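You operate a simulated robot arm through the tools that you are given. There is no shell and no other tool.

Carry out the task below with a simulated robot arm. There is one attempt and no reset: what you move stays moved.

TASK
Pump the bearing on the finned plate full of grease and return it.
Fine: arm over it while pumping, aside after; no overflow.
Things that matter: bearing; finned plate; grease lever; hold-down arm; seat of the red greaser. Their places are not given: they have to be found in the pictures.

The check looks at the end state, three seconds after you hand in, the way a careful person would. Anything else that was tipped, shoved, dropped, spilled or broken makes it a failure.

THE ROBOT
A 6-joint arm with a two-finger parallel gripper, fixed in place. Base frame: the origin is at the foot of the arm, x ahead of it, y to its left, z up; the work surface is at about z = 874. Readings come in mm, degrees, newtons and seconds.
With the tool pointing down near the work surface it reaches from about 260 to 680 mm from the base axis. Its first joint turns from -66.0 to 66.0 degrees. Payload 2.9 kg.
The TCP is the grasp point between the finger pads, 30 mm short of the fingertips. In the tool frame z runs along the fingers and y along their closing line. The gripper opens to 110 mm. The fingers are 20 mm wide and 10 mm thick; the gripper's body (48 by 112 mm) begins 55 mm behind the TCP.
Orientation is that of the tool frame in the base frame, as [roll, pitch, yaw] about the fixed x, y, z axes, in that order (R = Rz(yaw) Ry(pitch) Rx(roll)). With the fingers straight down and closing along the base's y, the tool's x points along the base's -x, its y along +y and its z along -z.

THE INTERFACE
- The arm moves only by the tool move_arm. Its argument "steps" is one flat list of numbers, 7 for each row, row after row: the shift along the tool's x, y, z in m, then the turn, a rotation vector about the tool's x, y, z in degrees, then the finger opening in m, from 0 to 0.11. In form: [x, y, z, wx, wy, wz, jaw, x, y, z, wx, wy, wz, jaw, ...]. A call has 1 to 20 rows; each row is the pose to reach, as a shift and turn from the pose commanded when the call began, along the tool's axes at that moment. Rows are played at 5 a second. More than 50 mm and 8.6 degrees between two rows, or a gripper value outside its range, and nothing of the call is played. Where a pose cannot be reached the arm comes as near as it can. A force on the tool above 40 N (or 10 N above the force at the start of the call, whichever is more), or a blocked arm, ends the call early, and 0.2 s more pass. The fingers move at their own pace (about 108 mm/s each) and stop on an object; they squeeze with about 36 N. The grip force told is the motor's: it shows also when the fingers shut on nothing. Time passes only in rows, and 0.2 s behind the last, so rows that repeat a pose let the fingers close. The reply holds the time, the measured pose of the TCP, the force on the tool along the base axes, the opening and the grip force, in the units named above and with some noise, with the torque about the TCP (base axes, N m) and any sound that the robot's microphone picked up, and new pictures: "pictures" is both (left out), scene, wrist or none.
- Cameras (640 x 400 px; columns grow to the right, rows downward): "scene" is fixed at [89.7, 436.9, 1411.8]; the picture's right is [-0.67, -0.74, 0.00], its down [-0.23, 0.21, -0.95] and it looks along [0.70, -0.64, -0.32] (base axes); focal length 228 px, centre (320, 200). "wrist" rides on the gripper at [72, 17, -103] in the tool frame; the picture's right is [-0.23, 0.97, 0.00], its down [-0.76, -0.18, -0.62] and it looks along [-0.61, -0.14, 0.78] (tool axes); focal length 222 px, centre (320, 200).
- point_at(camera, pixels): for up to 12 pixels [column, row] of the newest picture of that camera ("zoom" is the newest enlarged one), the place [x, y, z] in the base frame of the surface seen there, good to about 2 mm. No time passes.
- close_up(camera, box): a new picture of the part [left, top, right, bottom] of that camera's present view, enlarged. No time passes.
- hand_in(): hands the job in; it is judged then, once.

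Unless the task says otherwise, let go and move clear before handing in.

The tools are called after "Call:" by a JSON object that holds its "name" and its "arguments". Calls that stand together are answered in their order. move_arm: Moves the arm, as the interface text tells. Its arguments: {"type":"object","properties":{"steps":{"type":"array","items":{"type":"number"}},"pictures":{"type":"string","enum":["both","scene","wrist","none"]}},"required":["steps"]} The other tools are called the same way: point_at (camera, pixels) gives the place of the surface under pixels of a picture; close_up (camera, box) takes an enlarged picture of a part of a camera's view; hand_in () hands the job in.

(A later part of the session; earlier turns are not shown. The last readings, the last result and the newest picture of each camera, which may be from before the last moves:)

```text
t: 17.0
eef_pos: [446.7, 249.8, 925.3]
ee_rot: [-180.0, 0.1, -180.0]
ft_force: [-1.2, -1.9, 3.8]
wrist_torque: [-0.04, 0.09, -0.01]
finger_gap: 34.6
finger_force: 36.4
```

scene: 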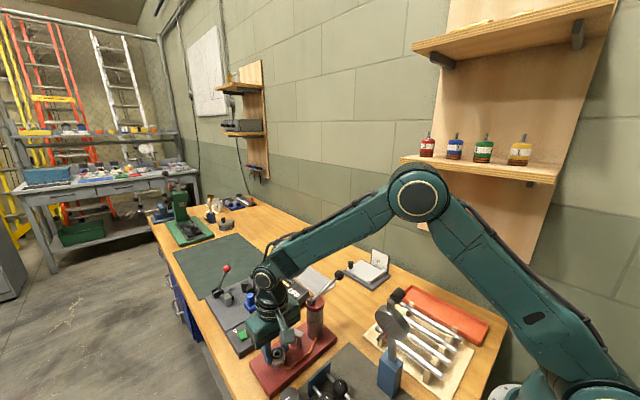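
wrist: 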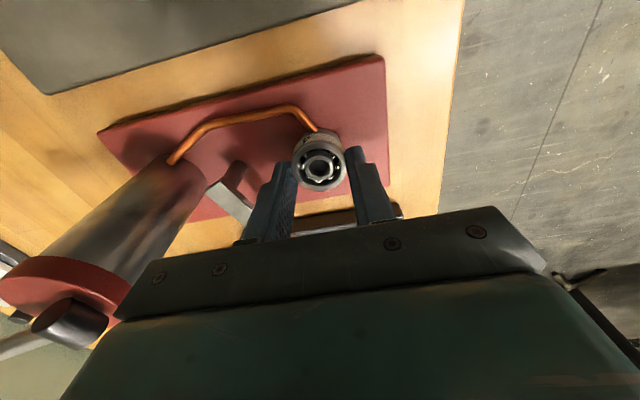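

Contact is felt (Fz 3.8 N), so the bearing rests on the seat. I'll open to 50 mm and rise straight up.

Call:
{"name": "move_arm", "arguments": {"steps": [0, 0, 0, 0, 0, 0, 0.034, 0, 0, 0, 0, 0, 0, 0.038, 0, 0, 0, 0, 0, 0, 0.046, 0, 0, 0, 0, 0, 0, 0.054, 0, 0, 0, 0, 0, 0, 0.054]}}

Call:
{"name": "close_up", "arguments": {"camera": "scene", "box": [270, 335, 310, 375]}}

Call:
{"name": "close_up", "arguments": {"camera": "wrist", "box": [240, 100, 400, 200]}}

```text
t: 18.2
eef_pos: [446.2, 250.4, 924.4]
ee_rot: [180.0, 0.1, -180.0]
ft_force: [0.5, 0.0, -0.4]
wrist_torque: [0.0, -0.01, -0.02]
finger_gap: 53.8
finger_force: 0.1
```

scene: 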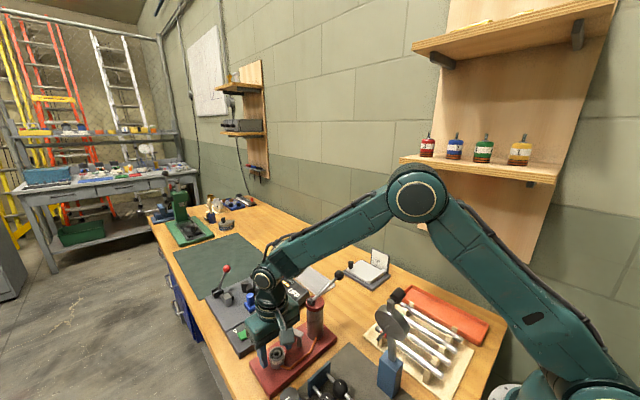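
wrist: 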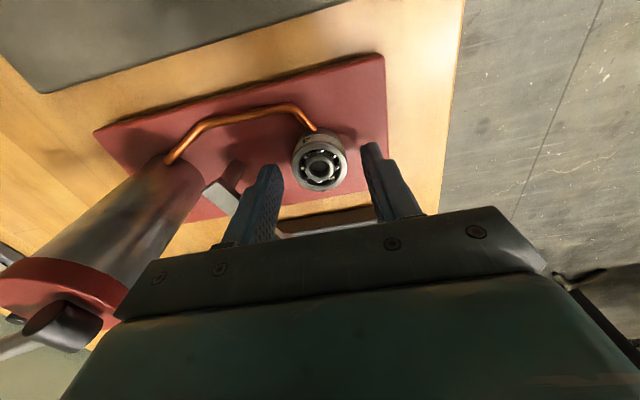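

```text
10.00 times, centred on (290, 355) of scene
```

zoom: 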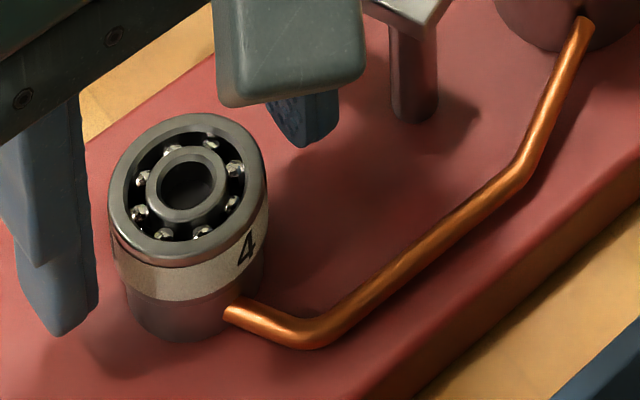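

```text
4.00 times, centred on (320, 150) of wrist
```

zoom: 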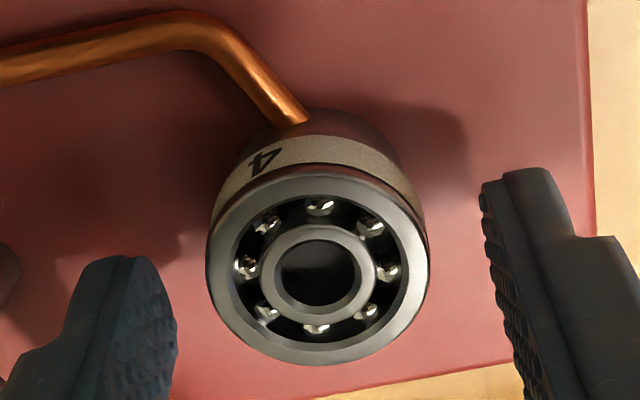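

Released. I'll measure how centred the bearing sits on the seat.

Call:
{"name": "point_at", "arguments": {"camera": "zoom", "pixels": [[212, 265], [424, 265], [318, 182], [318, 355], [250, 195], [385, 335], [385, 195], [250, 335], [245, 140], [395, 140], [318, 120], [350, 125]]}}

Call:
{"name": "close_up", "arguments": {"camera": "scene", "box": [270, 335, 310, 375]}}

```text
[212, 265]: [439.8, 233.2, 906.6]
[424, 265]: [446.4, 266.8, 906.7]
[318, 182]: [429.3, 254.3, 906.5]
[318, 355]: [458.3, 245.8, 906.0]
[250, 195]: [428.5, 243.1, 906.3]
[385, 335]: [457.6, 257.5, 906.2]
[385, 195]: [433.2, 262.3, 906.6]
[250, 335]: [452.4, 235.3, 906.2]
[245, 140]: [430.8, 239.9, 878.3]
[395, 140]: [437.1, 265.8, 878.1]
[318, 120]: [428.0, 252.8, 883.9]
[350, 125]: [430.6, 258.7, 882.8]
```

```text
10.00 times, centred on (290, 355) of scene
```

zoom: 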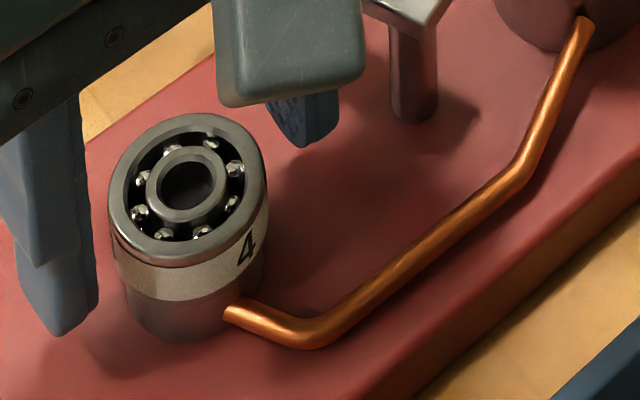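

The bearing sits within ~1 mm of the seat centre. I'll rise 90 mm, and then look at the hold-down arm's knob.

Call:
{"name": "move_arm", "arguments": {"steps": [0, 0, -0.01, 0, 0, 0, 0.054, 0, 0, -0.03, 0, 0, 0, 0.054, 0, 0, -0.06, 0, 0, 0, 0.054, 0, 0, -0.095, 0, 0, 0, 0.054, 0, 0, -0.13, 0, 0, 0, 0.054, 0, 0, -0.15, 0, 0, 0, 0.054, 0, 0, -0.15, 0, 0, 0, 0.054]}}

Call:
{"name": "close_up", "arguments": {"camera": "wrist", "box": [220, 40, 420, 165]}}

Call:
{"name": "close_up", "arguments": {"camera": "scene", "box": [265, 300, 345, 370]}}

```text
t: 19.8
eef_pos: [444.9, 250.6, 1073.9]
ee_rot: [180.0, 0.2, 180.0]
ft_force: [0.0, 0.6, 0.5]
wrist_torque: [-0.01, 0.01, 0.01]
finger_gap: 54.1
finger_force: 0.0
```

scene: 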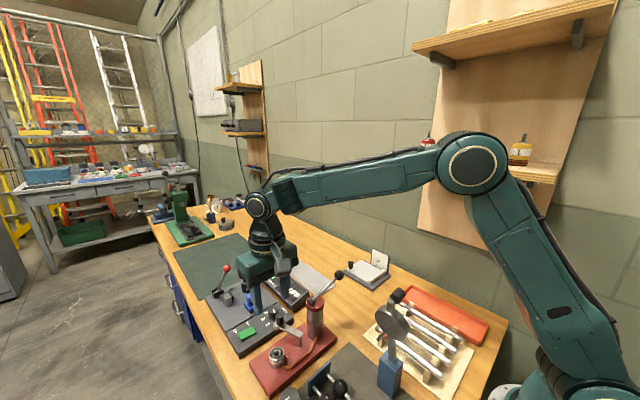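
wrist: 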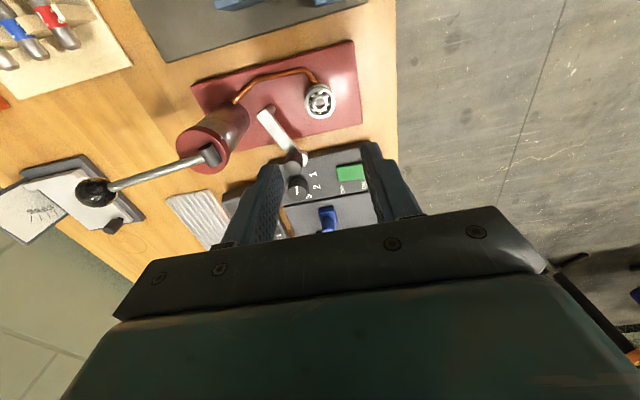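

```text
3.20 times, centred on (320, 102) of wrist
```

zoom: 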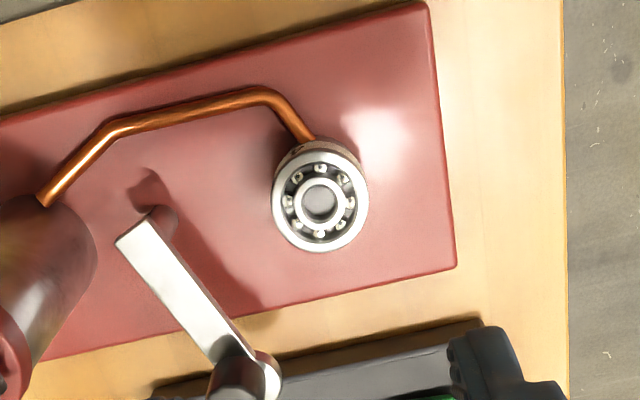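

```text
5.71 times, centred on (305, 335) of scene
```

zoom: 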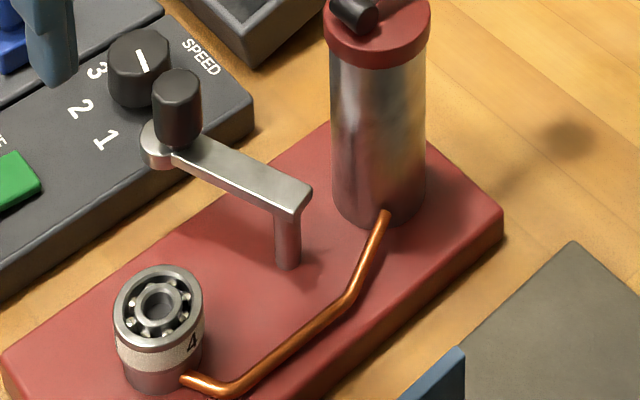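

The bearing is on the seat and the hold-down arm is aside with its knob at zoom (178,110). I'll measure the knob, disc and post.

Call:
{"name": "point_at", "arguments": {"camera": "zoom", "pixels": [[178, 78], [160, 90], [197, 90], [178, 100], [178, 140], [157, 115], [198, 115], [150, 135], [165, 150], [160, 163], [143, 145], [297, 190]]}}

Call:
{"name": "point_at", "arguments": {"camera": "wrist", "pixels": [[287, 160], [294, 155], [301, 158], [290, 166], [303, 162], [270, 112], [272, 107], [266, 116]]}}

```text
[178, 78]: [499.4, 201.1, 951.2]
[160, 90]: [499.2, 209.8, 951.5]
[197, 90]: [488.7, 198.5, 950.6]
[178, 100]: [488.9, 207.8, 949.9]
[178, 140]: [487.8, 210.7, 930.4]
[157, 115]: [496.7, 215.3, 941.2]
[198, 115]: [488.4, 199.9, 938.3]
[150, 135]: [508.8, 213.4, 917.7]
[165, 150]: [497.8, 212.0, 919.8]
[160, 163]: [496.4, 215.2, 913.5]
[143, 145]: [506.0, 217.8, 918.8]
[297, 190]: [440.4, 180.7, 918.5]
```

```text
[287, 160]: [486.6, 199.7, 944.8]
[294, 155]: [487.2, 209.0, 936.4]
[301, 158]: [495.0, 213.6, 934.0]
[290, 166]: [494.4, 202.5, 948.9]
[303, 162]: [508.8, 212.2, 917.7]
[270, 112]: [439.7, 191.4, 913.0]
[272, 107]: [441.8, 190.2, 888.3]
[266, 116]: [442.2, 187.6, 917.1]
```

Knob centre ≈(494,204.5), top z≈951; post ≈(441.5,186); seat ≈64 mm from the post. I'll move above the knob, turning the gripper ~19° so the fingers close along the arm's swing direction.

Call:
{"name": "move_arm", "arguments": {"steps": [-0.0125, -0.0115, 0, 0, 0, -5, 0.05, -0.025, -0.023, 0, 0, 0, -10, 0.05, -0.0375, -0.0345, 0.01, 0, 0, -15, 0.05, -0.0495, -0.046, 0.025, 0, 0, -19, 0.05, -0.0495, -0.046, 0.034, 0, 0, -19, 0.05, -0.0495, -0.046, 0.034, 0, 0, -19, 0.05]}}

Call:
{"name": "close_up", "arguments": {"camera": "wrist", "box": [240, 60, 400, 200]}}

Call:
{"name": "close_up", "arguments": {"camera": "scene", "box": [250, 280, 330, 350]}}

```text
t: 21.2
eef_pos: [492.9, 204.6, 1040.8]
ee_rot: [-180.0, 0.1, -161.0]
ft_force: [0.7, -0.3, 0.0]
wrist_torque: [0.0, 0.0, 0.05]
finger_gap: 49.9
finger_force: 0.0
```

scene: 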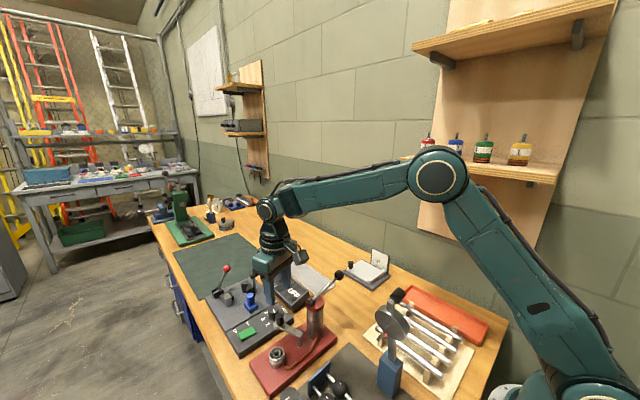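
wrist: 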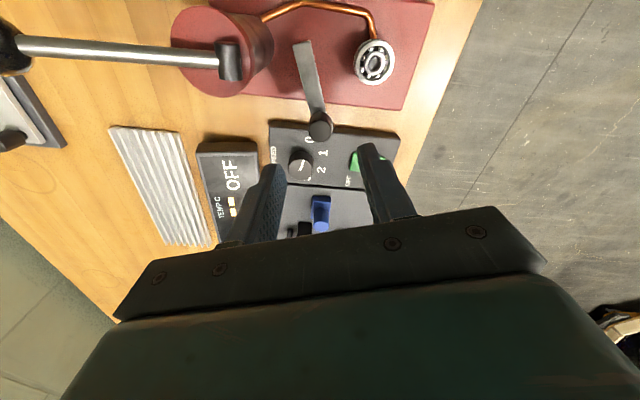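

```text
2.86 times, centred on (320, 130) of wrist
```

zoom: 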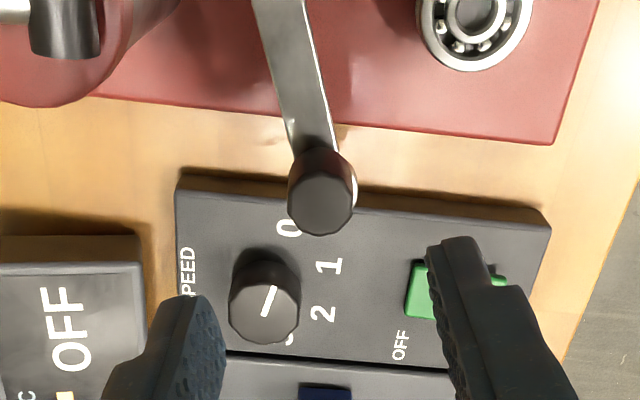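

```text
5.71 times, centred on (290, 315) of scene
```

zoom: 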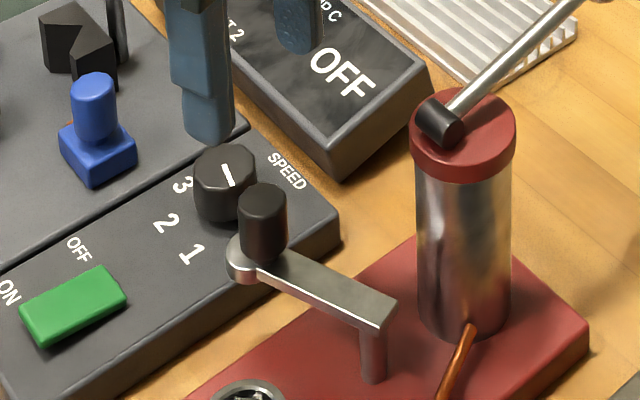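

The knob top at wrist (320,131) lies right on the TCP's axis. I'll check the speed dial's height, then descend to z≈960 around the knob.

Call:
{"name": "point_at", "arguments": {"camera": "scene", "pixels": [[273.5, 308], [275, 304], [280, 316], [258, 300], [287, 325], [279, 320]]}}

Call:
{"name": "move_arm", "arguments": {"steps": [0, 0, 0.03, 0, 0, 0, 0.05, 0, 0, 0.055, 0, 0, 0, 0.05, 0, 0, 0.07, 0, 0, 0, 0.05, 0, 0, 0.08, 0, 0, 0, 0.05, 0, 0, 0.08, 0, 0, 0, 0.05]}}

Call:
{"name": "close_up", "arguments": {"camera": "wrist", "box": [240, 80, 400, 220]}}

Call:
{"name": "close_up", "arguments": {"camera": "scene", "box": [250, 290, 330, 360]}}

```text
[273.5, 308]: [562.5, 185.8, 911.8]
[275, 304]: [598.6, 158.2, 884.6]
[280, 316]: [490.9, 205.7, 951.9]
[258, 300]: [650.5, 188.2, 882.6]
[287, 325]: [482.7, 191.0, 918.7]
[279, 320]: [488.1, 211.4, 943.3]
```

```text
t: 22.4
eef_pos: [496.2, 205.1, 957.7]
ee_rot: [-180.0, 0.1, -161.0]
ft_force: [0.7, -0.3, 0.4]
wrist_torque: [0.0, -0.01, 0.02]
finger_gap: 50.4
finger_force: 0.0
```

scene: 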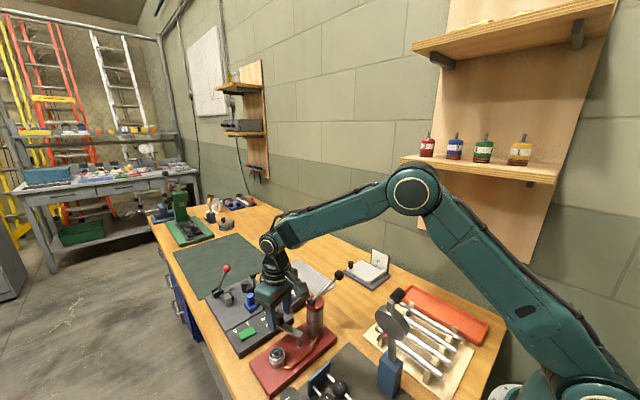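
wrist: 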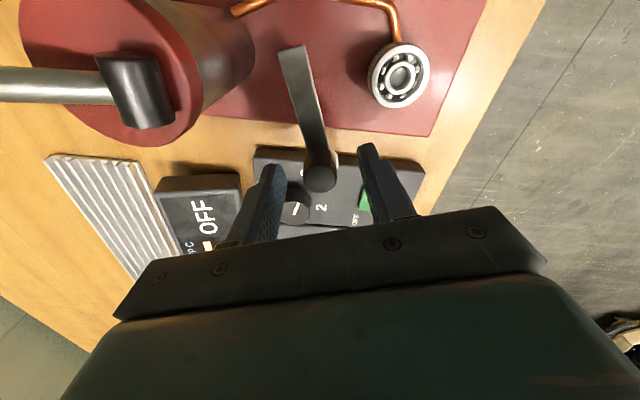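

```text
2.86 times, centred on (320, 150) of wrist
```

zoom: 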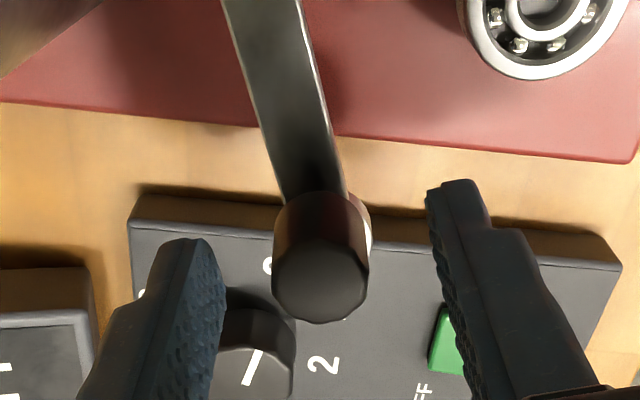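

```text
5.71 times, centred on (290, 325) of scene
```

zoom: 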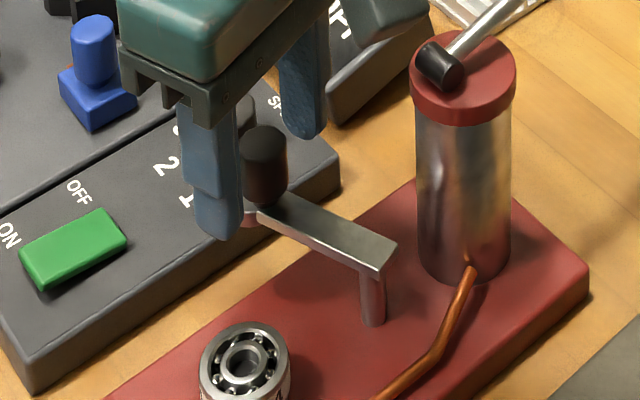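

The fingers straddle the knob (centre (322,275) in zoom). I'll close to a loose 26 mm cage and swing the arm ~42° around the post, rotating the gripper with it.

Call:
{"name": "move_arm", "arguments": {"steps": [0, 0, 0, 0, 0, 0, 0.035, 0, 0, 0, 0, 0, 0, 0.026, 0, 0, 0, 0, 0, 0, 0.025, 0.0004, 0.00685, 0, 0, 0, -7, 0.025, 0.0017, 0.0136, 0, 0, 0, -14, 0.025, 0.0037, 0.0201, 0, 0, 0, -21, 0.025, 0.0066, 0.0264, 0, 0, 0, -28, 0.025, 0.0102, 0.0322, 0, 0, 0, -35, 0.025, 0.0144, 0.0376, 0, 0, 0, -42, 0.025, 0.0144, 0.0376, 0, 0, 0, -42, 0.025]}}

Call:
{"name": "close_up", "arguments": {"camera": "scene", "box": [250, 300, 330, 370]}}

Call:
{"name": "close_up", "arguments": {"camera": "wrist", "box": [240, 80, 400, 220]}}

```text
t: 24.6
eef_pos: [468.5, 235.6, 962.5]
ee_rot: [-179.9, 0.0, -118.9]
ft_force: [0.6, -0.4, 0.2]
wrist_torque: [-0.02, -0.01, 0.0]
finger_gap: 25.3
finger_force: 0.2
```

scene: 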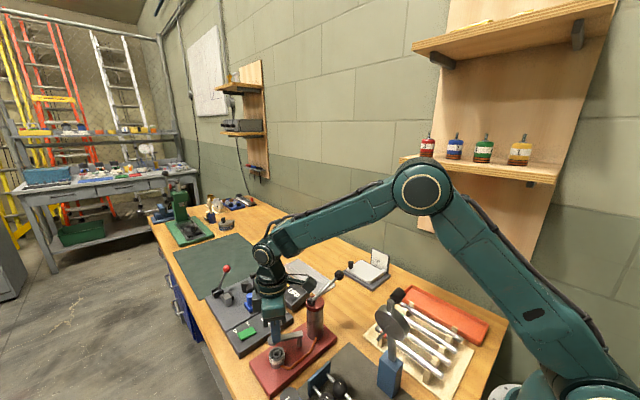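
wrist: 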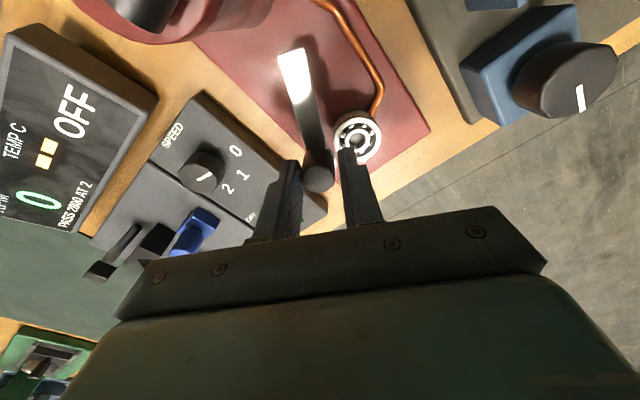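

```text
5.71 times, centred on (290, 335) of scene
```

zoom: 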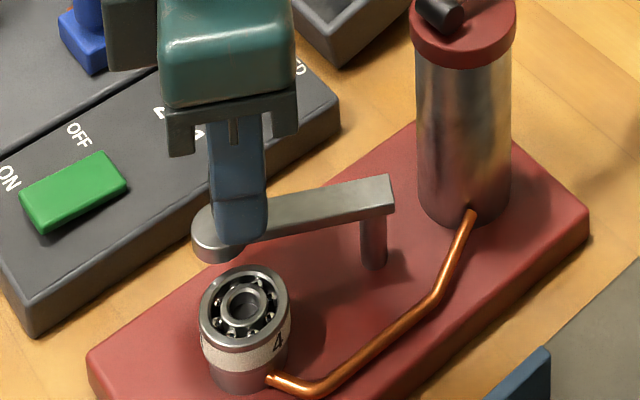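

```text
2.86 times, centred on (320, 150) of wrist
```

zoom: 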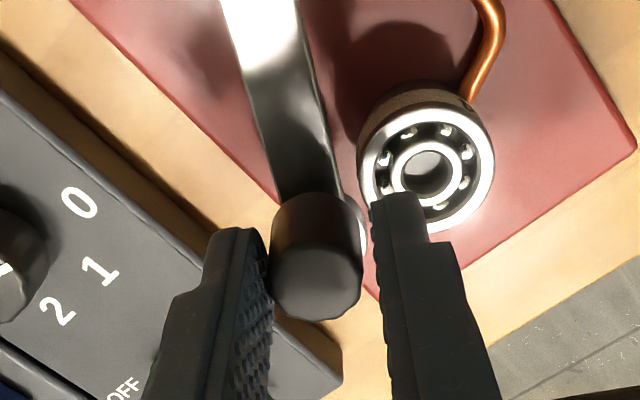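

The arm follows smoothly with no force. I'll swing another 16° and check the pad against the bearing.

Call:
{"name": "move_arm", "arguments": {"steps": [0.0001, 0.0034, 0, 0, 0, -3.5, 0.025, 0.0004, 0.00685, 0, 0, 0, -7, 0.025, 0.001, 0.0103, 0, 0, 0, -10.5, 0.025, 0.0017, 0.0136, 0, 0, 0, -14, 0.025, 0.0017, 0.0136, 0, 0, 0, -14, 0.025]}}

Call:
{"name": "close_up", "arguments": {"camera": "scene", "box": [250, 300, 330, 370]}}

Call:
{"name": "close_up", "arguments": {"camera": "wrist", "box": [240, 80, 400, 220]}}

```text
t: 25.8
eef_pos: [455.3, 238.4, 960.7]
ee_rot: [-180.0, 0.1, -104.9]
ft_force: [-0.1, -0.6, -0.1]
wrist_torque: [0.0, -0.03, 0.01]
finger_gap: 24.9
finger_force: 0.0
```

scene: 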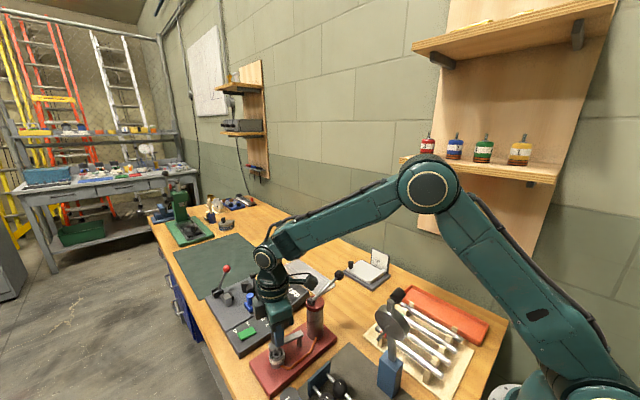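
wrist: 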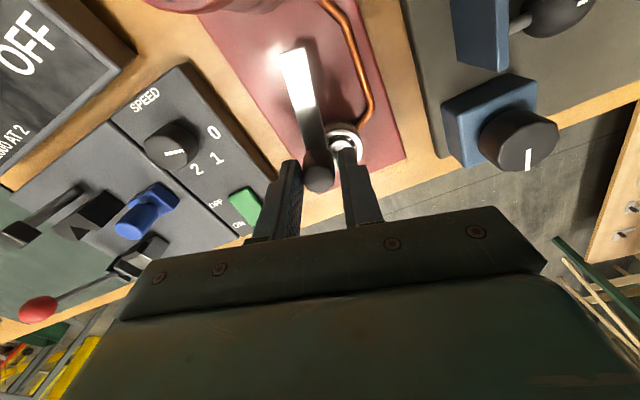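

```text
5.71 times, centred on (290, 335) of scene
```

zoom: 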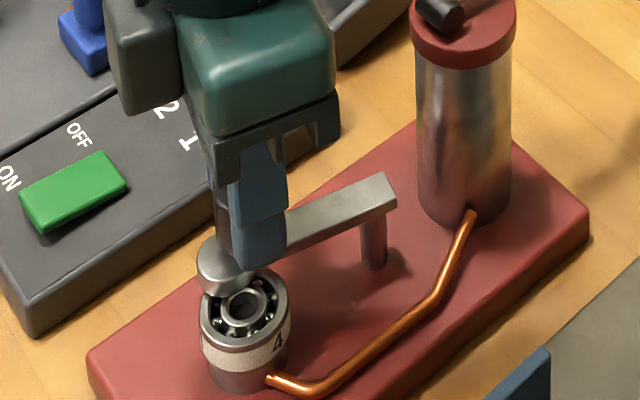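

```text
2.86 times, centred on (320, 150) of wrist
```

zoom: 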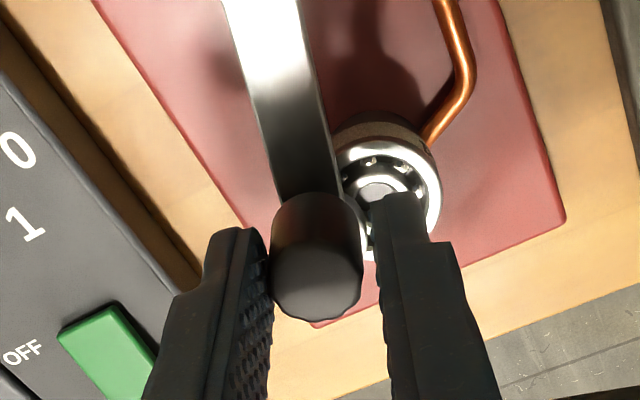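

The pad passes cleanly above the bearing. I'll advance another 10° and check alignment.

Call:
{"name": "move_arm", "arguments": {"steps": [0.0001, 0.0034, 0, 0, 0, -3.5, 0.025, 0.0004, 0.00685, 0, 0, 0, -7, 0.025, 0.0008, 0.0098, 0, 0, 0, -10, 0.025, 0.0008, 0.0098, 0, 0, 0, -10, 0.025]}}

Call:
{"name": "close_up", "arguments": {"camera": "scene", "box": [250, 300, 330, 370]}}

Call:
{"name": "close_up", "arguments": {"camera": "wrist", "box": [240, 80, 400, 220]}}

```text
t: 26.8
eef_pos: [448.1, 242.0, 960.8]
ee_rot: [-180.0, 0.1, -95.0]
ft_force: [-0.7, 0.2, -0.4]
wrist_torque: [0.02, -0.01, -0.01]
finger_gap: 25.3
finger_force: 0.3
```

scene: 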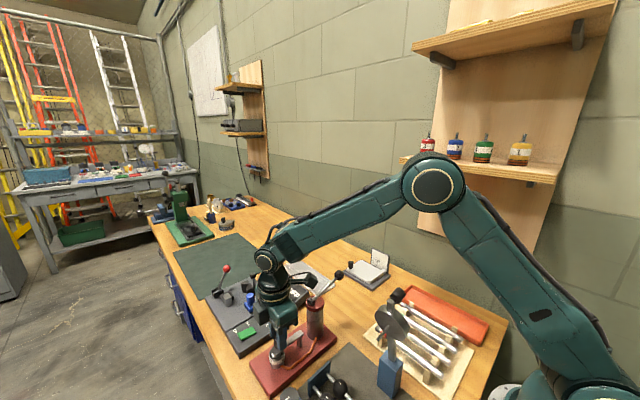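
wrist: 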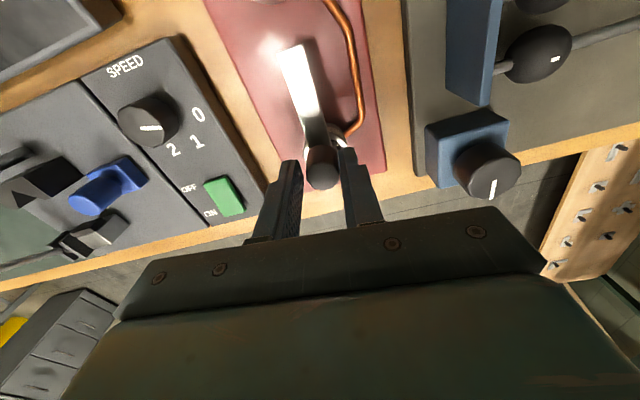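

```text
5.71 times, centred on (290, 335) of scene
```

zoom: 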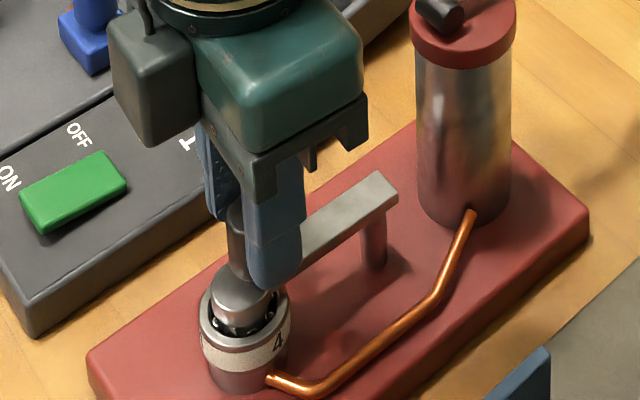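

```text
2.86 times, centred on (320, 150) of wrist
```

zoom: 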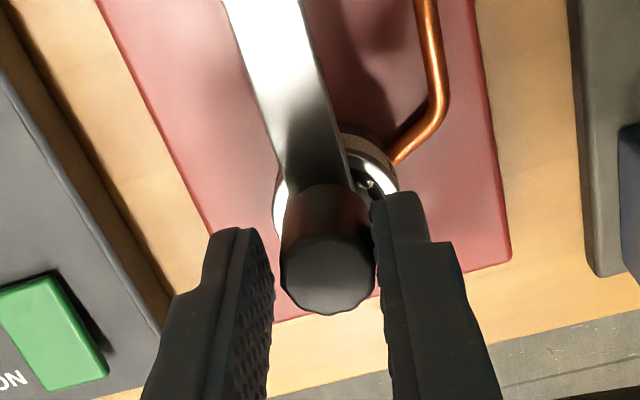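

The knob has drifted ahead to the leading finger and the pad looks over the bearing. I'll open, rise, and look at the arm's alignment.

Call:
{"name": "move_arm", "arguments": {"steps": [0, 0, 0, 0, 0, 0, 0.035, 0, 0, 0, 0, 0, 0, 0.045, 0, 0, -0.01, 0, 0, 0, 0.045, 0, 0, -0.04, 0, 0, 0, 0.045, 0, 0, -0.08, 0, 0, 0, 0.045, 0, 0, -0.11, 0, 0, 0, 0.045, 0, 0, -0.11, 0, 0, 0, 0.045]}}

Call:
{"name": "close_up", "arguments": {"camera": "scene", "box": [260, 320, 320, 370]}}

Call:
{"name": "close_up", "arguments": {"camera": "wrist", "box": [250, 50, 390, 150]}}

```text
t: 28.4
eef_pos: [445.2, 242.0, 1071.5]
ee_rot: [-179.9, 0.1, -95.0]
ft_force: [0.1, 0.4, -0.4]
wrist_torque: [0.0, 0.01, 0.02]
finger_gap: 45.0
finger_force: 0.0
```

scene: 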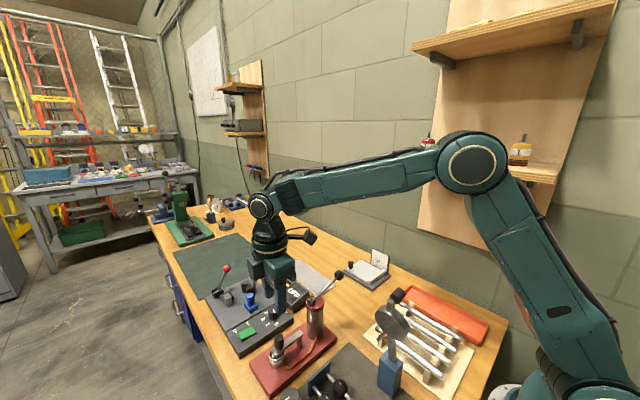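
wrist: 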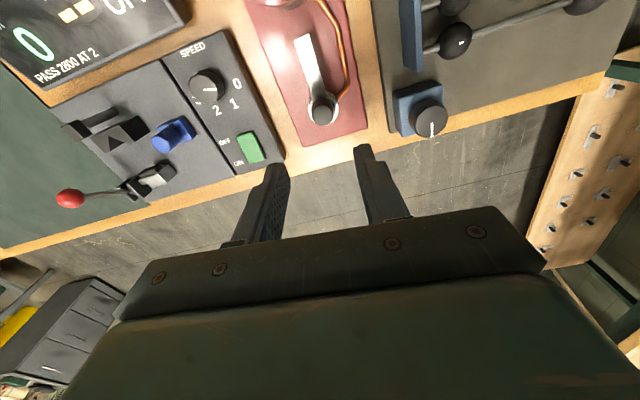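

```text
8.00 times, centred on (290, 345) of scene
```

zoom: 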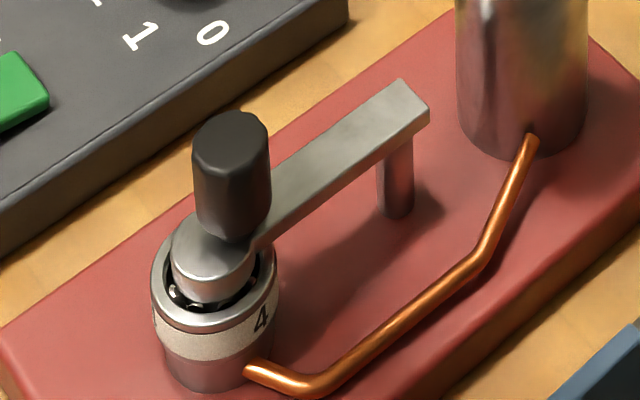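

```text
4.00 times, centred on (320, 100) of wrist
```

zoom: 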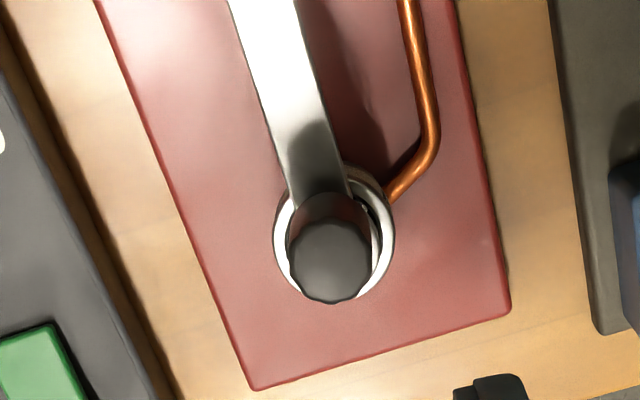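

The pad sits over the bearing. I'll measure disc and bar to confirm it's centred.

Call:
{"name": "point_at", "arguments": {"camera": "zoom", "pixels": [[280, 60], [250, 60], [305, 60], [320, 130], [290, 130], [335, 235], [335, 265], [300, 260], [370, 260], [283, 250], [390, 240], [335, 195]]}}

Call:
{"name": "close_up", "arguments": {"camera": "scene", "box": [270, 335, 300, 365]}}

```text
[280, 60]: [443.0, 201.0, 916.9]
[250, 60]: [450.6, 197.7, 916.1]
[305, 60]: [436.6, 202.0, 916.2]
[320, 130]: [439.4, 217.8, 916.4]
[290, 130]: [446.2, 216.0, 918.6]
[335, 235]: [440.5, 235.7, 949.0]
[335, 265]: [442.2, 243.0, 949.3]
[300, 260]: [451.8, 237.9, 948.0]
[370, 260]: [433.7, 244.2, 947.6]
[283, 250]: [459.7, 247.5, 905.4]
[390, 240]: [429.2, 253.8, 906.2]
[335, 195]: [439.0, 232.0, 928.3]
```

```text
13.33 times, centred on (285, 350) of scene
```

zoom: 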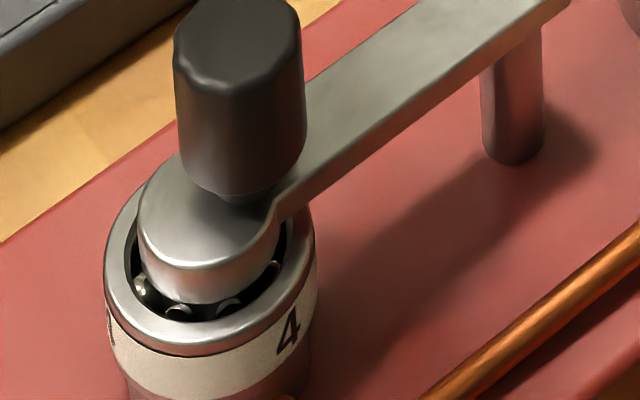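

The hold-down arm lies along +y over the bearing (knob at (442,240)), so it's centred. Next I'll rise and move over the lever ball at (435,48,1027), turning 5° so the fingers close along x.

Call:
{"name": "move_arm", "arguments": {"steps": [0.0, 0, -0.04, 0, 0, 0, 0.06, 0.03, -0.001, -0.055, 0, 0, -1, 0.06, 0.07, -0.002, -0.055, 0, 0, -2, 0.06, 0.11, -0.003, -0.055, 0, 0, -3, 0.06, 0.15, -0.005, -0.055, 0, 0, -4, 0.06, 0.18, -0.006, -0.055, 0, 0, -5, 0.06, 0.194, -0.006, -0.055, 0, 0, -5, 0.06, 0.194, -0.006, -0.055, 0, 0, -5, 0.06]}}

Call:
{"name": "close_up", "arguments": {"camera": "wrist", "box": [220, 50, 420, 175]}}

Call:
{"name": "close_up", "arguments": {"camera": "scene", "box": [290, 240, 370, 310]}}

```text
t: 30.2
eef_pos: [434.6, 47.5, 1127.5]
ee_rot: [-180.0, 0.0, -90.1]
ft_force: [0.6, 0.3, 0.0]
wrist_torque: [-0.02, 0.01, 0.03]
finger_gap: 59.9
finger_force: 0.1
```

scene: 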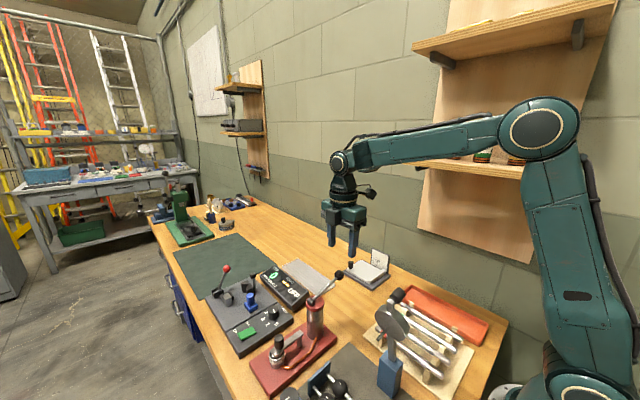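
wrist: 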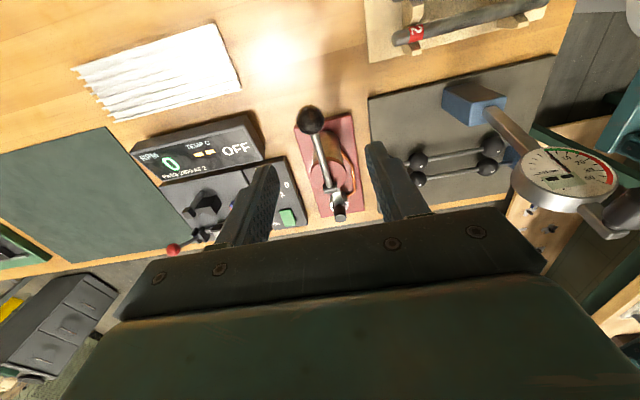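

```text
3.20 times, centred on (320, 112) of wrist
```

zoom: 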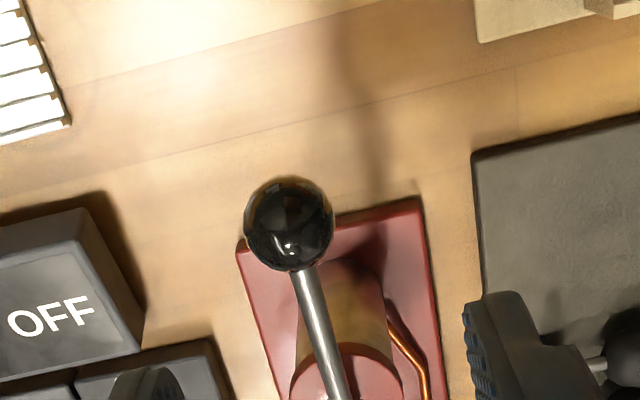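

```text
5.71 times, centred on (330, 275) of scene
```

zoom: 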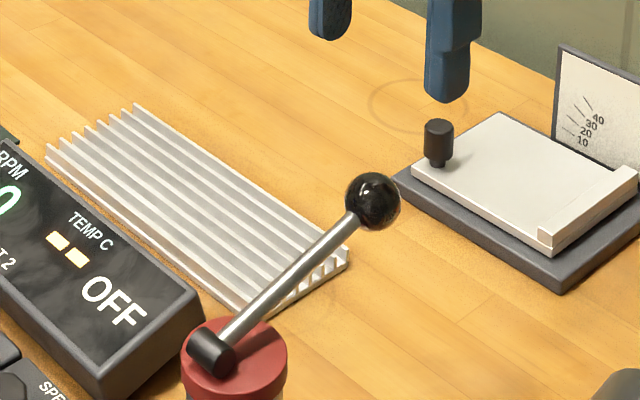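

The lever ball shows at wrist (310,121). I'll measure the ball and lever from both cameras.

Call:
{"name": "point_at", "arguments": {"camera": "zoom", "pixels": [[371, 200], [350, 200], [392, 200], [371, 180], [371, 222], [340, 235], [280, 295], [225, 345], [210, 350], [195, 340], [235, 325]]}}

Call:
{"name": "point_at", "arguments": {"camera": "wrist", "pixels": [[310, 121], [300, 121], [320, 121], [310, 112], [310, 130], [316, 150], [322, 170], [328, 188], [332, 195], [316, 145]]}}

```text
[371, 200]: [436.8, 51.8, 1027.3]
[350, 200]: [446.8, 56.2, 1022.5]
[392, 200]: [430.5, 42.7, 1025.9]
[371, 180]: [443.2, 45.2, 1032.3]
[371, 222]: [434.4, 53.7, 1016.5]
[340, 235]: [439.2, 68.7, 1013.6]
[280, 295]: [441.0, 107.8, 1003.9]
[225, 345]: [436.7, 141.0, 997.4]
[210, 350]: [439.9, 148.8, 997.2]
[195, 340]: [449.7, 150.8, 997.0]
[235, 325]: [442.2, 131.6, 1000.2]
```

```text
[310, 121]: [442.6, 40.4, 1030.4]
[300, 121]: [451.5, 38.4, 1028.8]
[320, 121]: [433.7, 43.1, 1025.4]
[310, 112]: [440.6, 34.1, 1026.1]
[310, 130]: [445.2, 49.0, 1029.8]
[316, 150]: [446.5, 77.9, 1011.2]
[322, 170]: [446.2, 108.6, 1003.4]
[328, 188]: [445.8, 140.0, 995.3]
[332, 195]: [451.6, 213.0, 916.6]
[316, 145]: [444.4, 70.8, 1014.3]
```

Ball centre ≈(444,44,1019), radius ≈13; the pivot is near (444,148,993), so the lever is ~107 mm long, up ~14°. I'll descend with open fingers to straddle the ball, TCP z≈1027.

Call:
{"name": "move_arm", "arguments": {"steps": [0.0035, -0.0094, 0.02, 0, 0, 0, 0.06, 0.0035, -0.0094, 0.05, 0, 0, 0, 0.06, 0.0035, -0.0094, 0.07, 0, 0, 0, 0.06, 0.0035, -0.0094, 0.07, 0, 0, 0, 0.06]}}

Call:
{"name": "close_up", "arguments": {"camera": "wrist", "box": [220, 90, 420, 215]}}

Call:
{"name": "close_up", "arguments": {"camera": "scene", "box": [290, 240, 370, 310]}}

```text
t: 31.2
eef_pos: [444.5, 45.4, 1056.3]
ee_rot: [180.0, -0.1, -90.0]
ft_force: [-0.3, 0.5, 0.2]
wrist_torque: [-0.02, 0.04, 0.0]
finger_gap: 60.3
finger_force: 0.0
```

scene: 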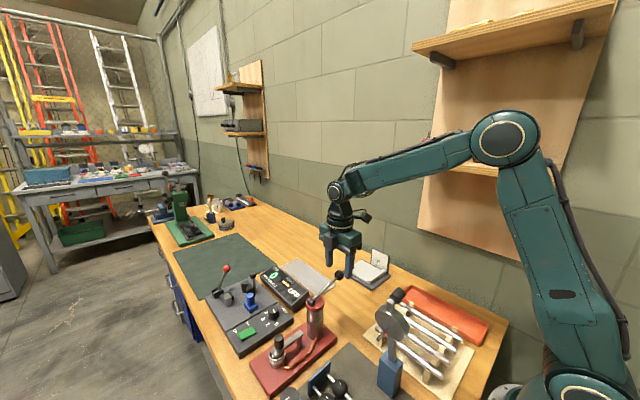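
wrist: 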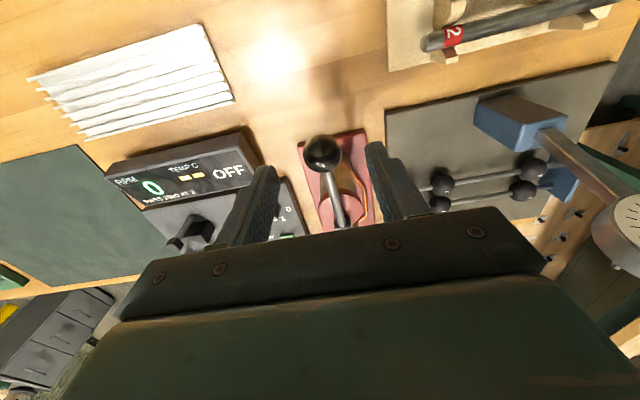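

```text
3.20 times, centred on (320, 152) of wrist
```

zoom: 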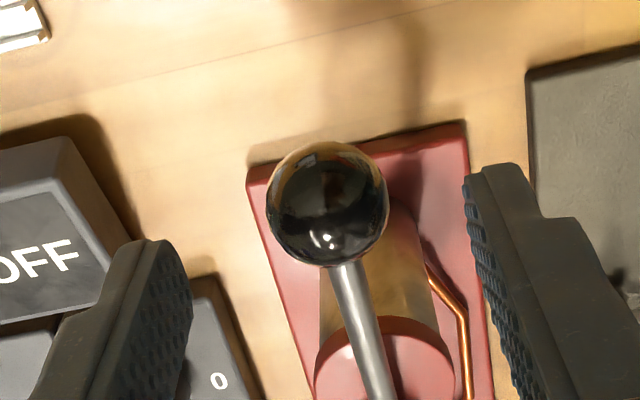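

```text
5.71 times, centred on (330, 275) of scene
```

zoom: 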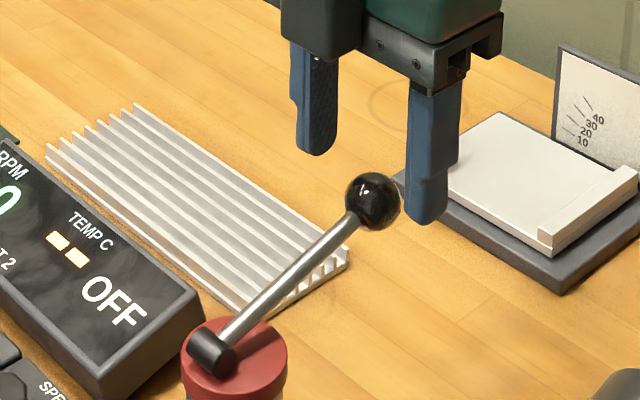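

The ball sits between the fingers (zoom (327,203)). I'll make a small correction and descend 30 mm, then close on the ball.

Call:
{"name": "move_arm", "arguments": {"steps": [0.002, 0.001, 0.01, 0, 0, 0, 0.06, 0.002, 0.001, 0.02, 0, 0, 0, 0.06, 0.002, 0.001, 0.03, 0, 0, 0, 0.06, 0.002, 0.001, 0.03, 0, 0, 0, 0.06]}}

Call:
{"name": "close_up", "arguments": {"camera": "wrist", "box": [220, 90, 420, 215]}}

Call:
{"name": "close_up", "arguments": {"camera": "scene", "box": [290, 240, 370, 310]}}

```text
t: 32.2
eef_pos: [443.8, 42.4, 1025.3]
ee_rot: [179.9, 0.0, -90.1]
ft_force: [0.1, 0.0, 0.3]
wrist_torque: [0.02, 0.02, 0.01]
finger_gap: 60.2
finger_force: 0.0
```

scene: 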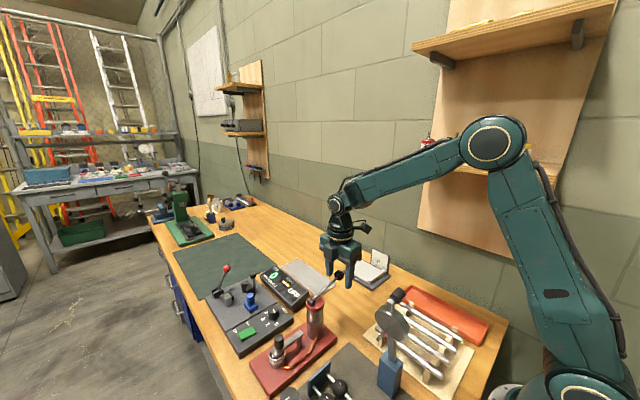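
wrist: 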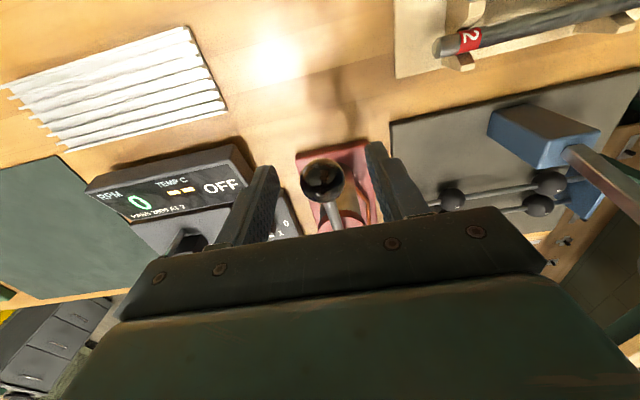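

```text
3.20 times, centred on (320, 152) of wrist
```

zoom: 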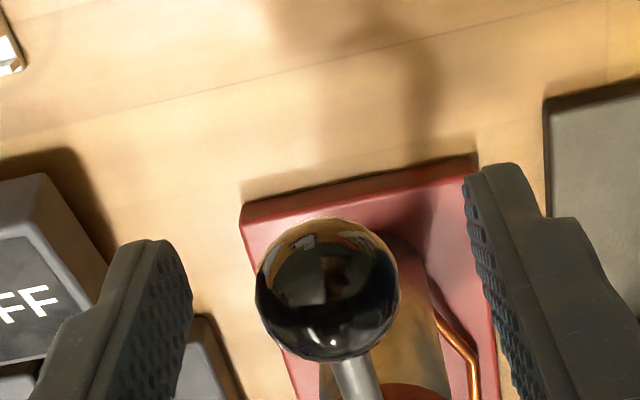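

```text
5.71 times, centred on (330, 275) of scene
```

zoom: 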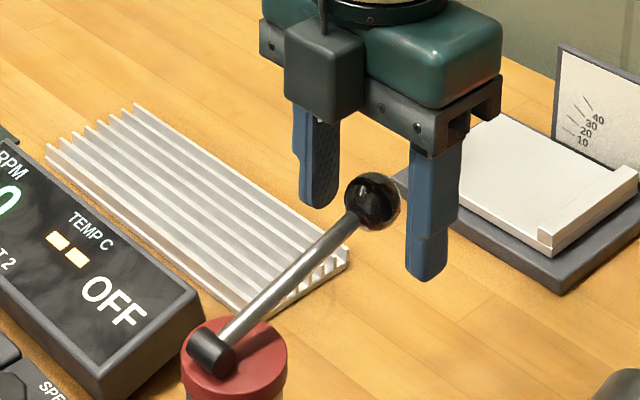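

The ball is centred between the fingers; closing on it firmly.

Call:
{"name": "move_arm", "arguments": {"steps": [0, 0, 0, 0, 0, 0, 0.04, 0, 0, 0, 0, 0, 0, 0.03, 0, 0, 0, 0, 0, 0, 0.02, 0, 0, 0, 0, 0, 0, 0.02, 0, 0, 0, 0, 0, 0, 0.02]}}

Call:
{"name": "close_up", "arguments": {"camera": "scene", "box": [270, 335, 300, 365]}}

```text
t: 33.4
eef_pos: [442.0, 42.7, 1025.5]
ee_rot: [179.8, 0.0, -90.0]
ft_force: [-16.8, -1.1, 1.7]
wrist_torque: [-0.02, 0.13, 0.02]
finger_gap: 26.6
finger_force: 45.3
```

scene: 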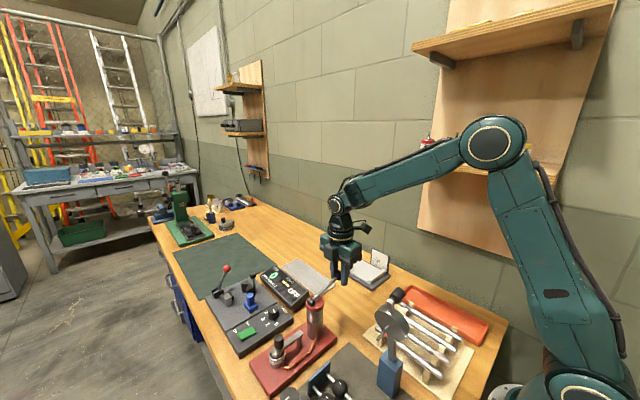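
wrist: 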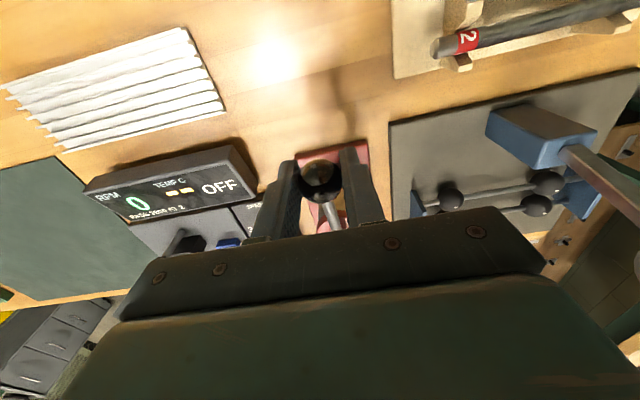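

```text
13.33 times, centred on (285, 350) of scene
```

zoom: 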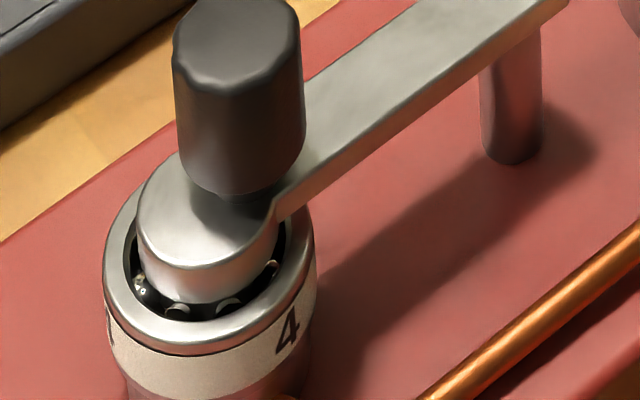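

Gripped (26.6 mm) with a -17 N side load in x, meaning I'm slightly off in +x. I'll relieve it by shifting 1.5 mm toward -x.

Call:
{"name": "move_arm", "arguments": {"steps": [0, 0.001, 0, 0, 0, 0, 0.02, 0, 0.0015, 0, 0, 0, 0, 0.02], "pictures": "none"}}

```text
t: 34.0
eef_pos: [442.6, 43.2, 1026.1]
ee_rot: [180.0, 0.0, -90.0]
ft_force: [-7.1, 4.3, -11.9]
wrist_torque: [-0.95, 0.09, 0.03]
finger_gap: 26.5
finger_force: 44.7
```

Call:
{"name": "move_arm", "arguments": {"steps": [0, 0.0007, 0, 0, 0, 0, 0.02, 0, 0.0007, 0, 0, 0, 0, 0.02], "pictures": "none"}}

```text
t: 34.6
eef_pos: [442.4, 42.4, 1024.9]
ee_rot: [-179.9, 0.0, -89.9]
ft_force: [1.8, 9.6, -17.2]
wrist_torque: [-0.79, -0.07, -0.03]
finger_gap: 26.6
finger_force: 45.5
```

The lever now pulls the tool down/toward the pivot (Fz −17, Fy +9.6). I'll move 3 mm down along the lever's arc and see how the force changes.

Call:
{"name": "move_arm", "arguments": {"steps": [0, 0, 0.0015, 0, 0, 0, 0.02, 0.0005, 0, 0.003, 0, 0, 0, 0.02, 0.0005, 0, 0.003, 0, 0, 0, 0.02]}}

```text
t: 35.4
eef_pos: [442.7, 42.8, 1025.6]
ee_rot: [-179.4, 0.1, -89.9]
ft_force: [4.2, 16.0, 9.6]
wrist_torque: [1.34, -0.07, 0.05]
finger_gap: 26.4
finger_force: 45.2
```

scene: 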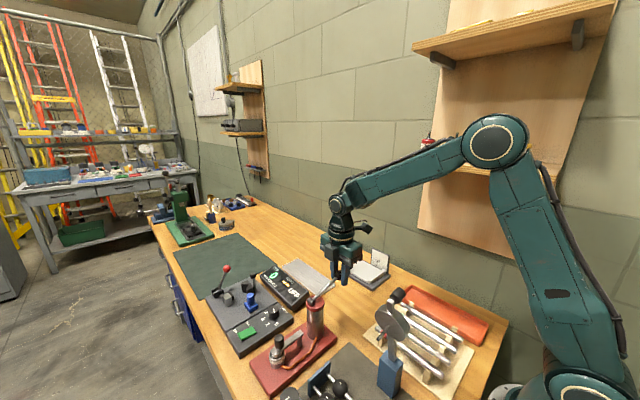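
wrist: 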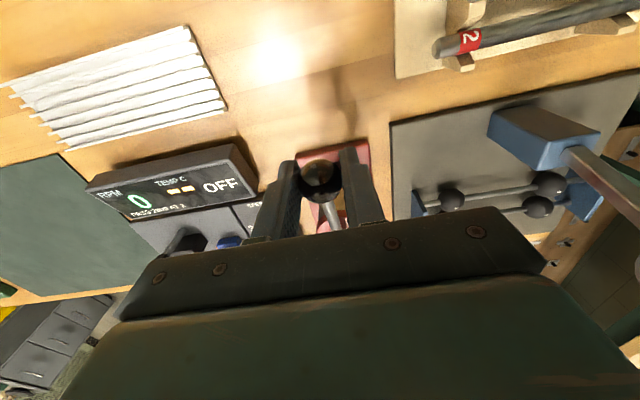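

The lever resists but the arm is compliant; Fy=+16 says I'm ~1 mm too far to −y. I'll correct that and push down 8 mm along the arc in small steps.

Call:
{"name": "move_arm", "arguments": {"steps": [-0.0015, -0.0003, 0.002, 0, 0, 0, 0.02, -0.001, -0.0003, 0.004, 0, 0, 0, 0.02, -0.0006, -0.0003, 0.006, 0, 0, 0, 0.02, -0.0002, -0.0003, 0.008, 0, 0, 0, 0.02, -0.0002, -0.0003, 0.008, 0, 0, 0, 0.02]}}

Call:
{"name": "close_up", "arguments": {"camera": "scene", "box": [290, 240, 370, 310]}}

```text
t: 36.6
eef_pos: [443.5, 40.4, 1016.8]
ee_rot: [-179.8, -0.1, -90.1]
ft_force: [8.0, -1.5, 14.5]
wrist_torque: [1.25, -0.12, -0.03]
finger_gap: 26.7
finger_force: 45.0
```

scene: 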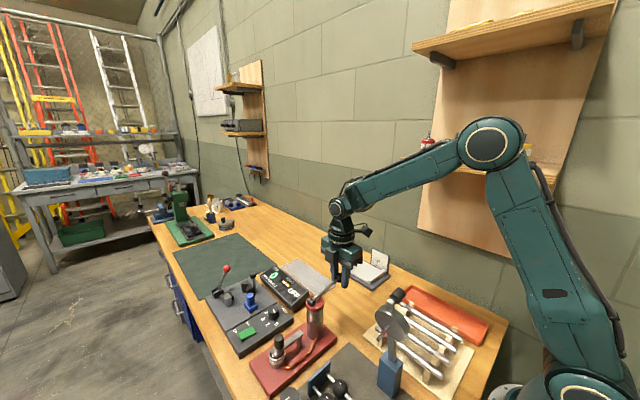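
wrist: 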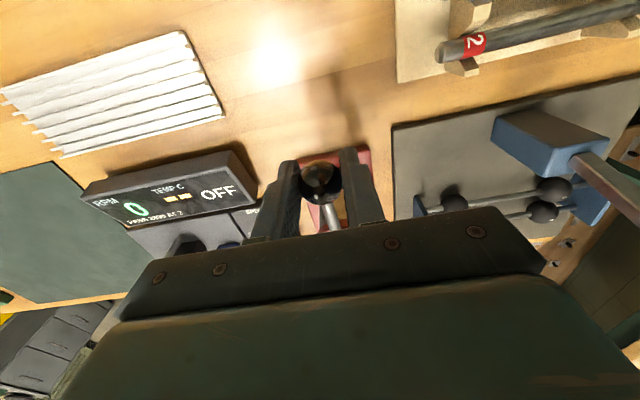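

```text
5.71 times, centred on (330, 275) of scene
```

zoom: 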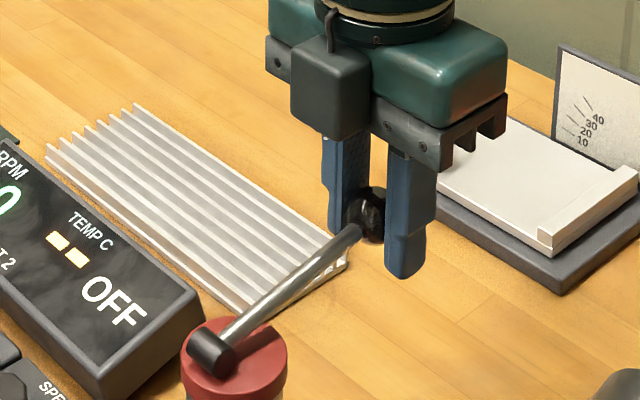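

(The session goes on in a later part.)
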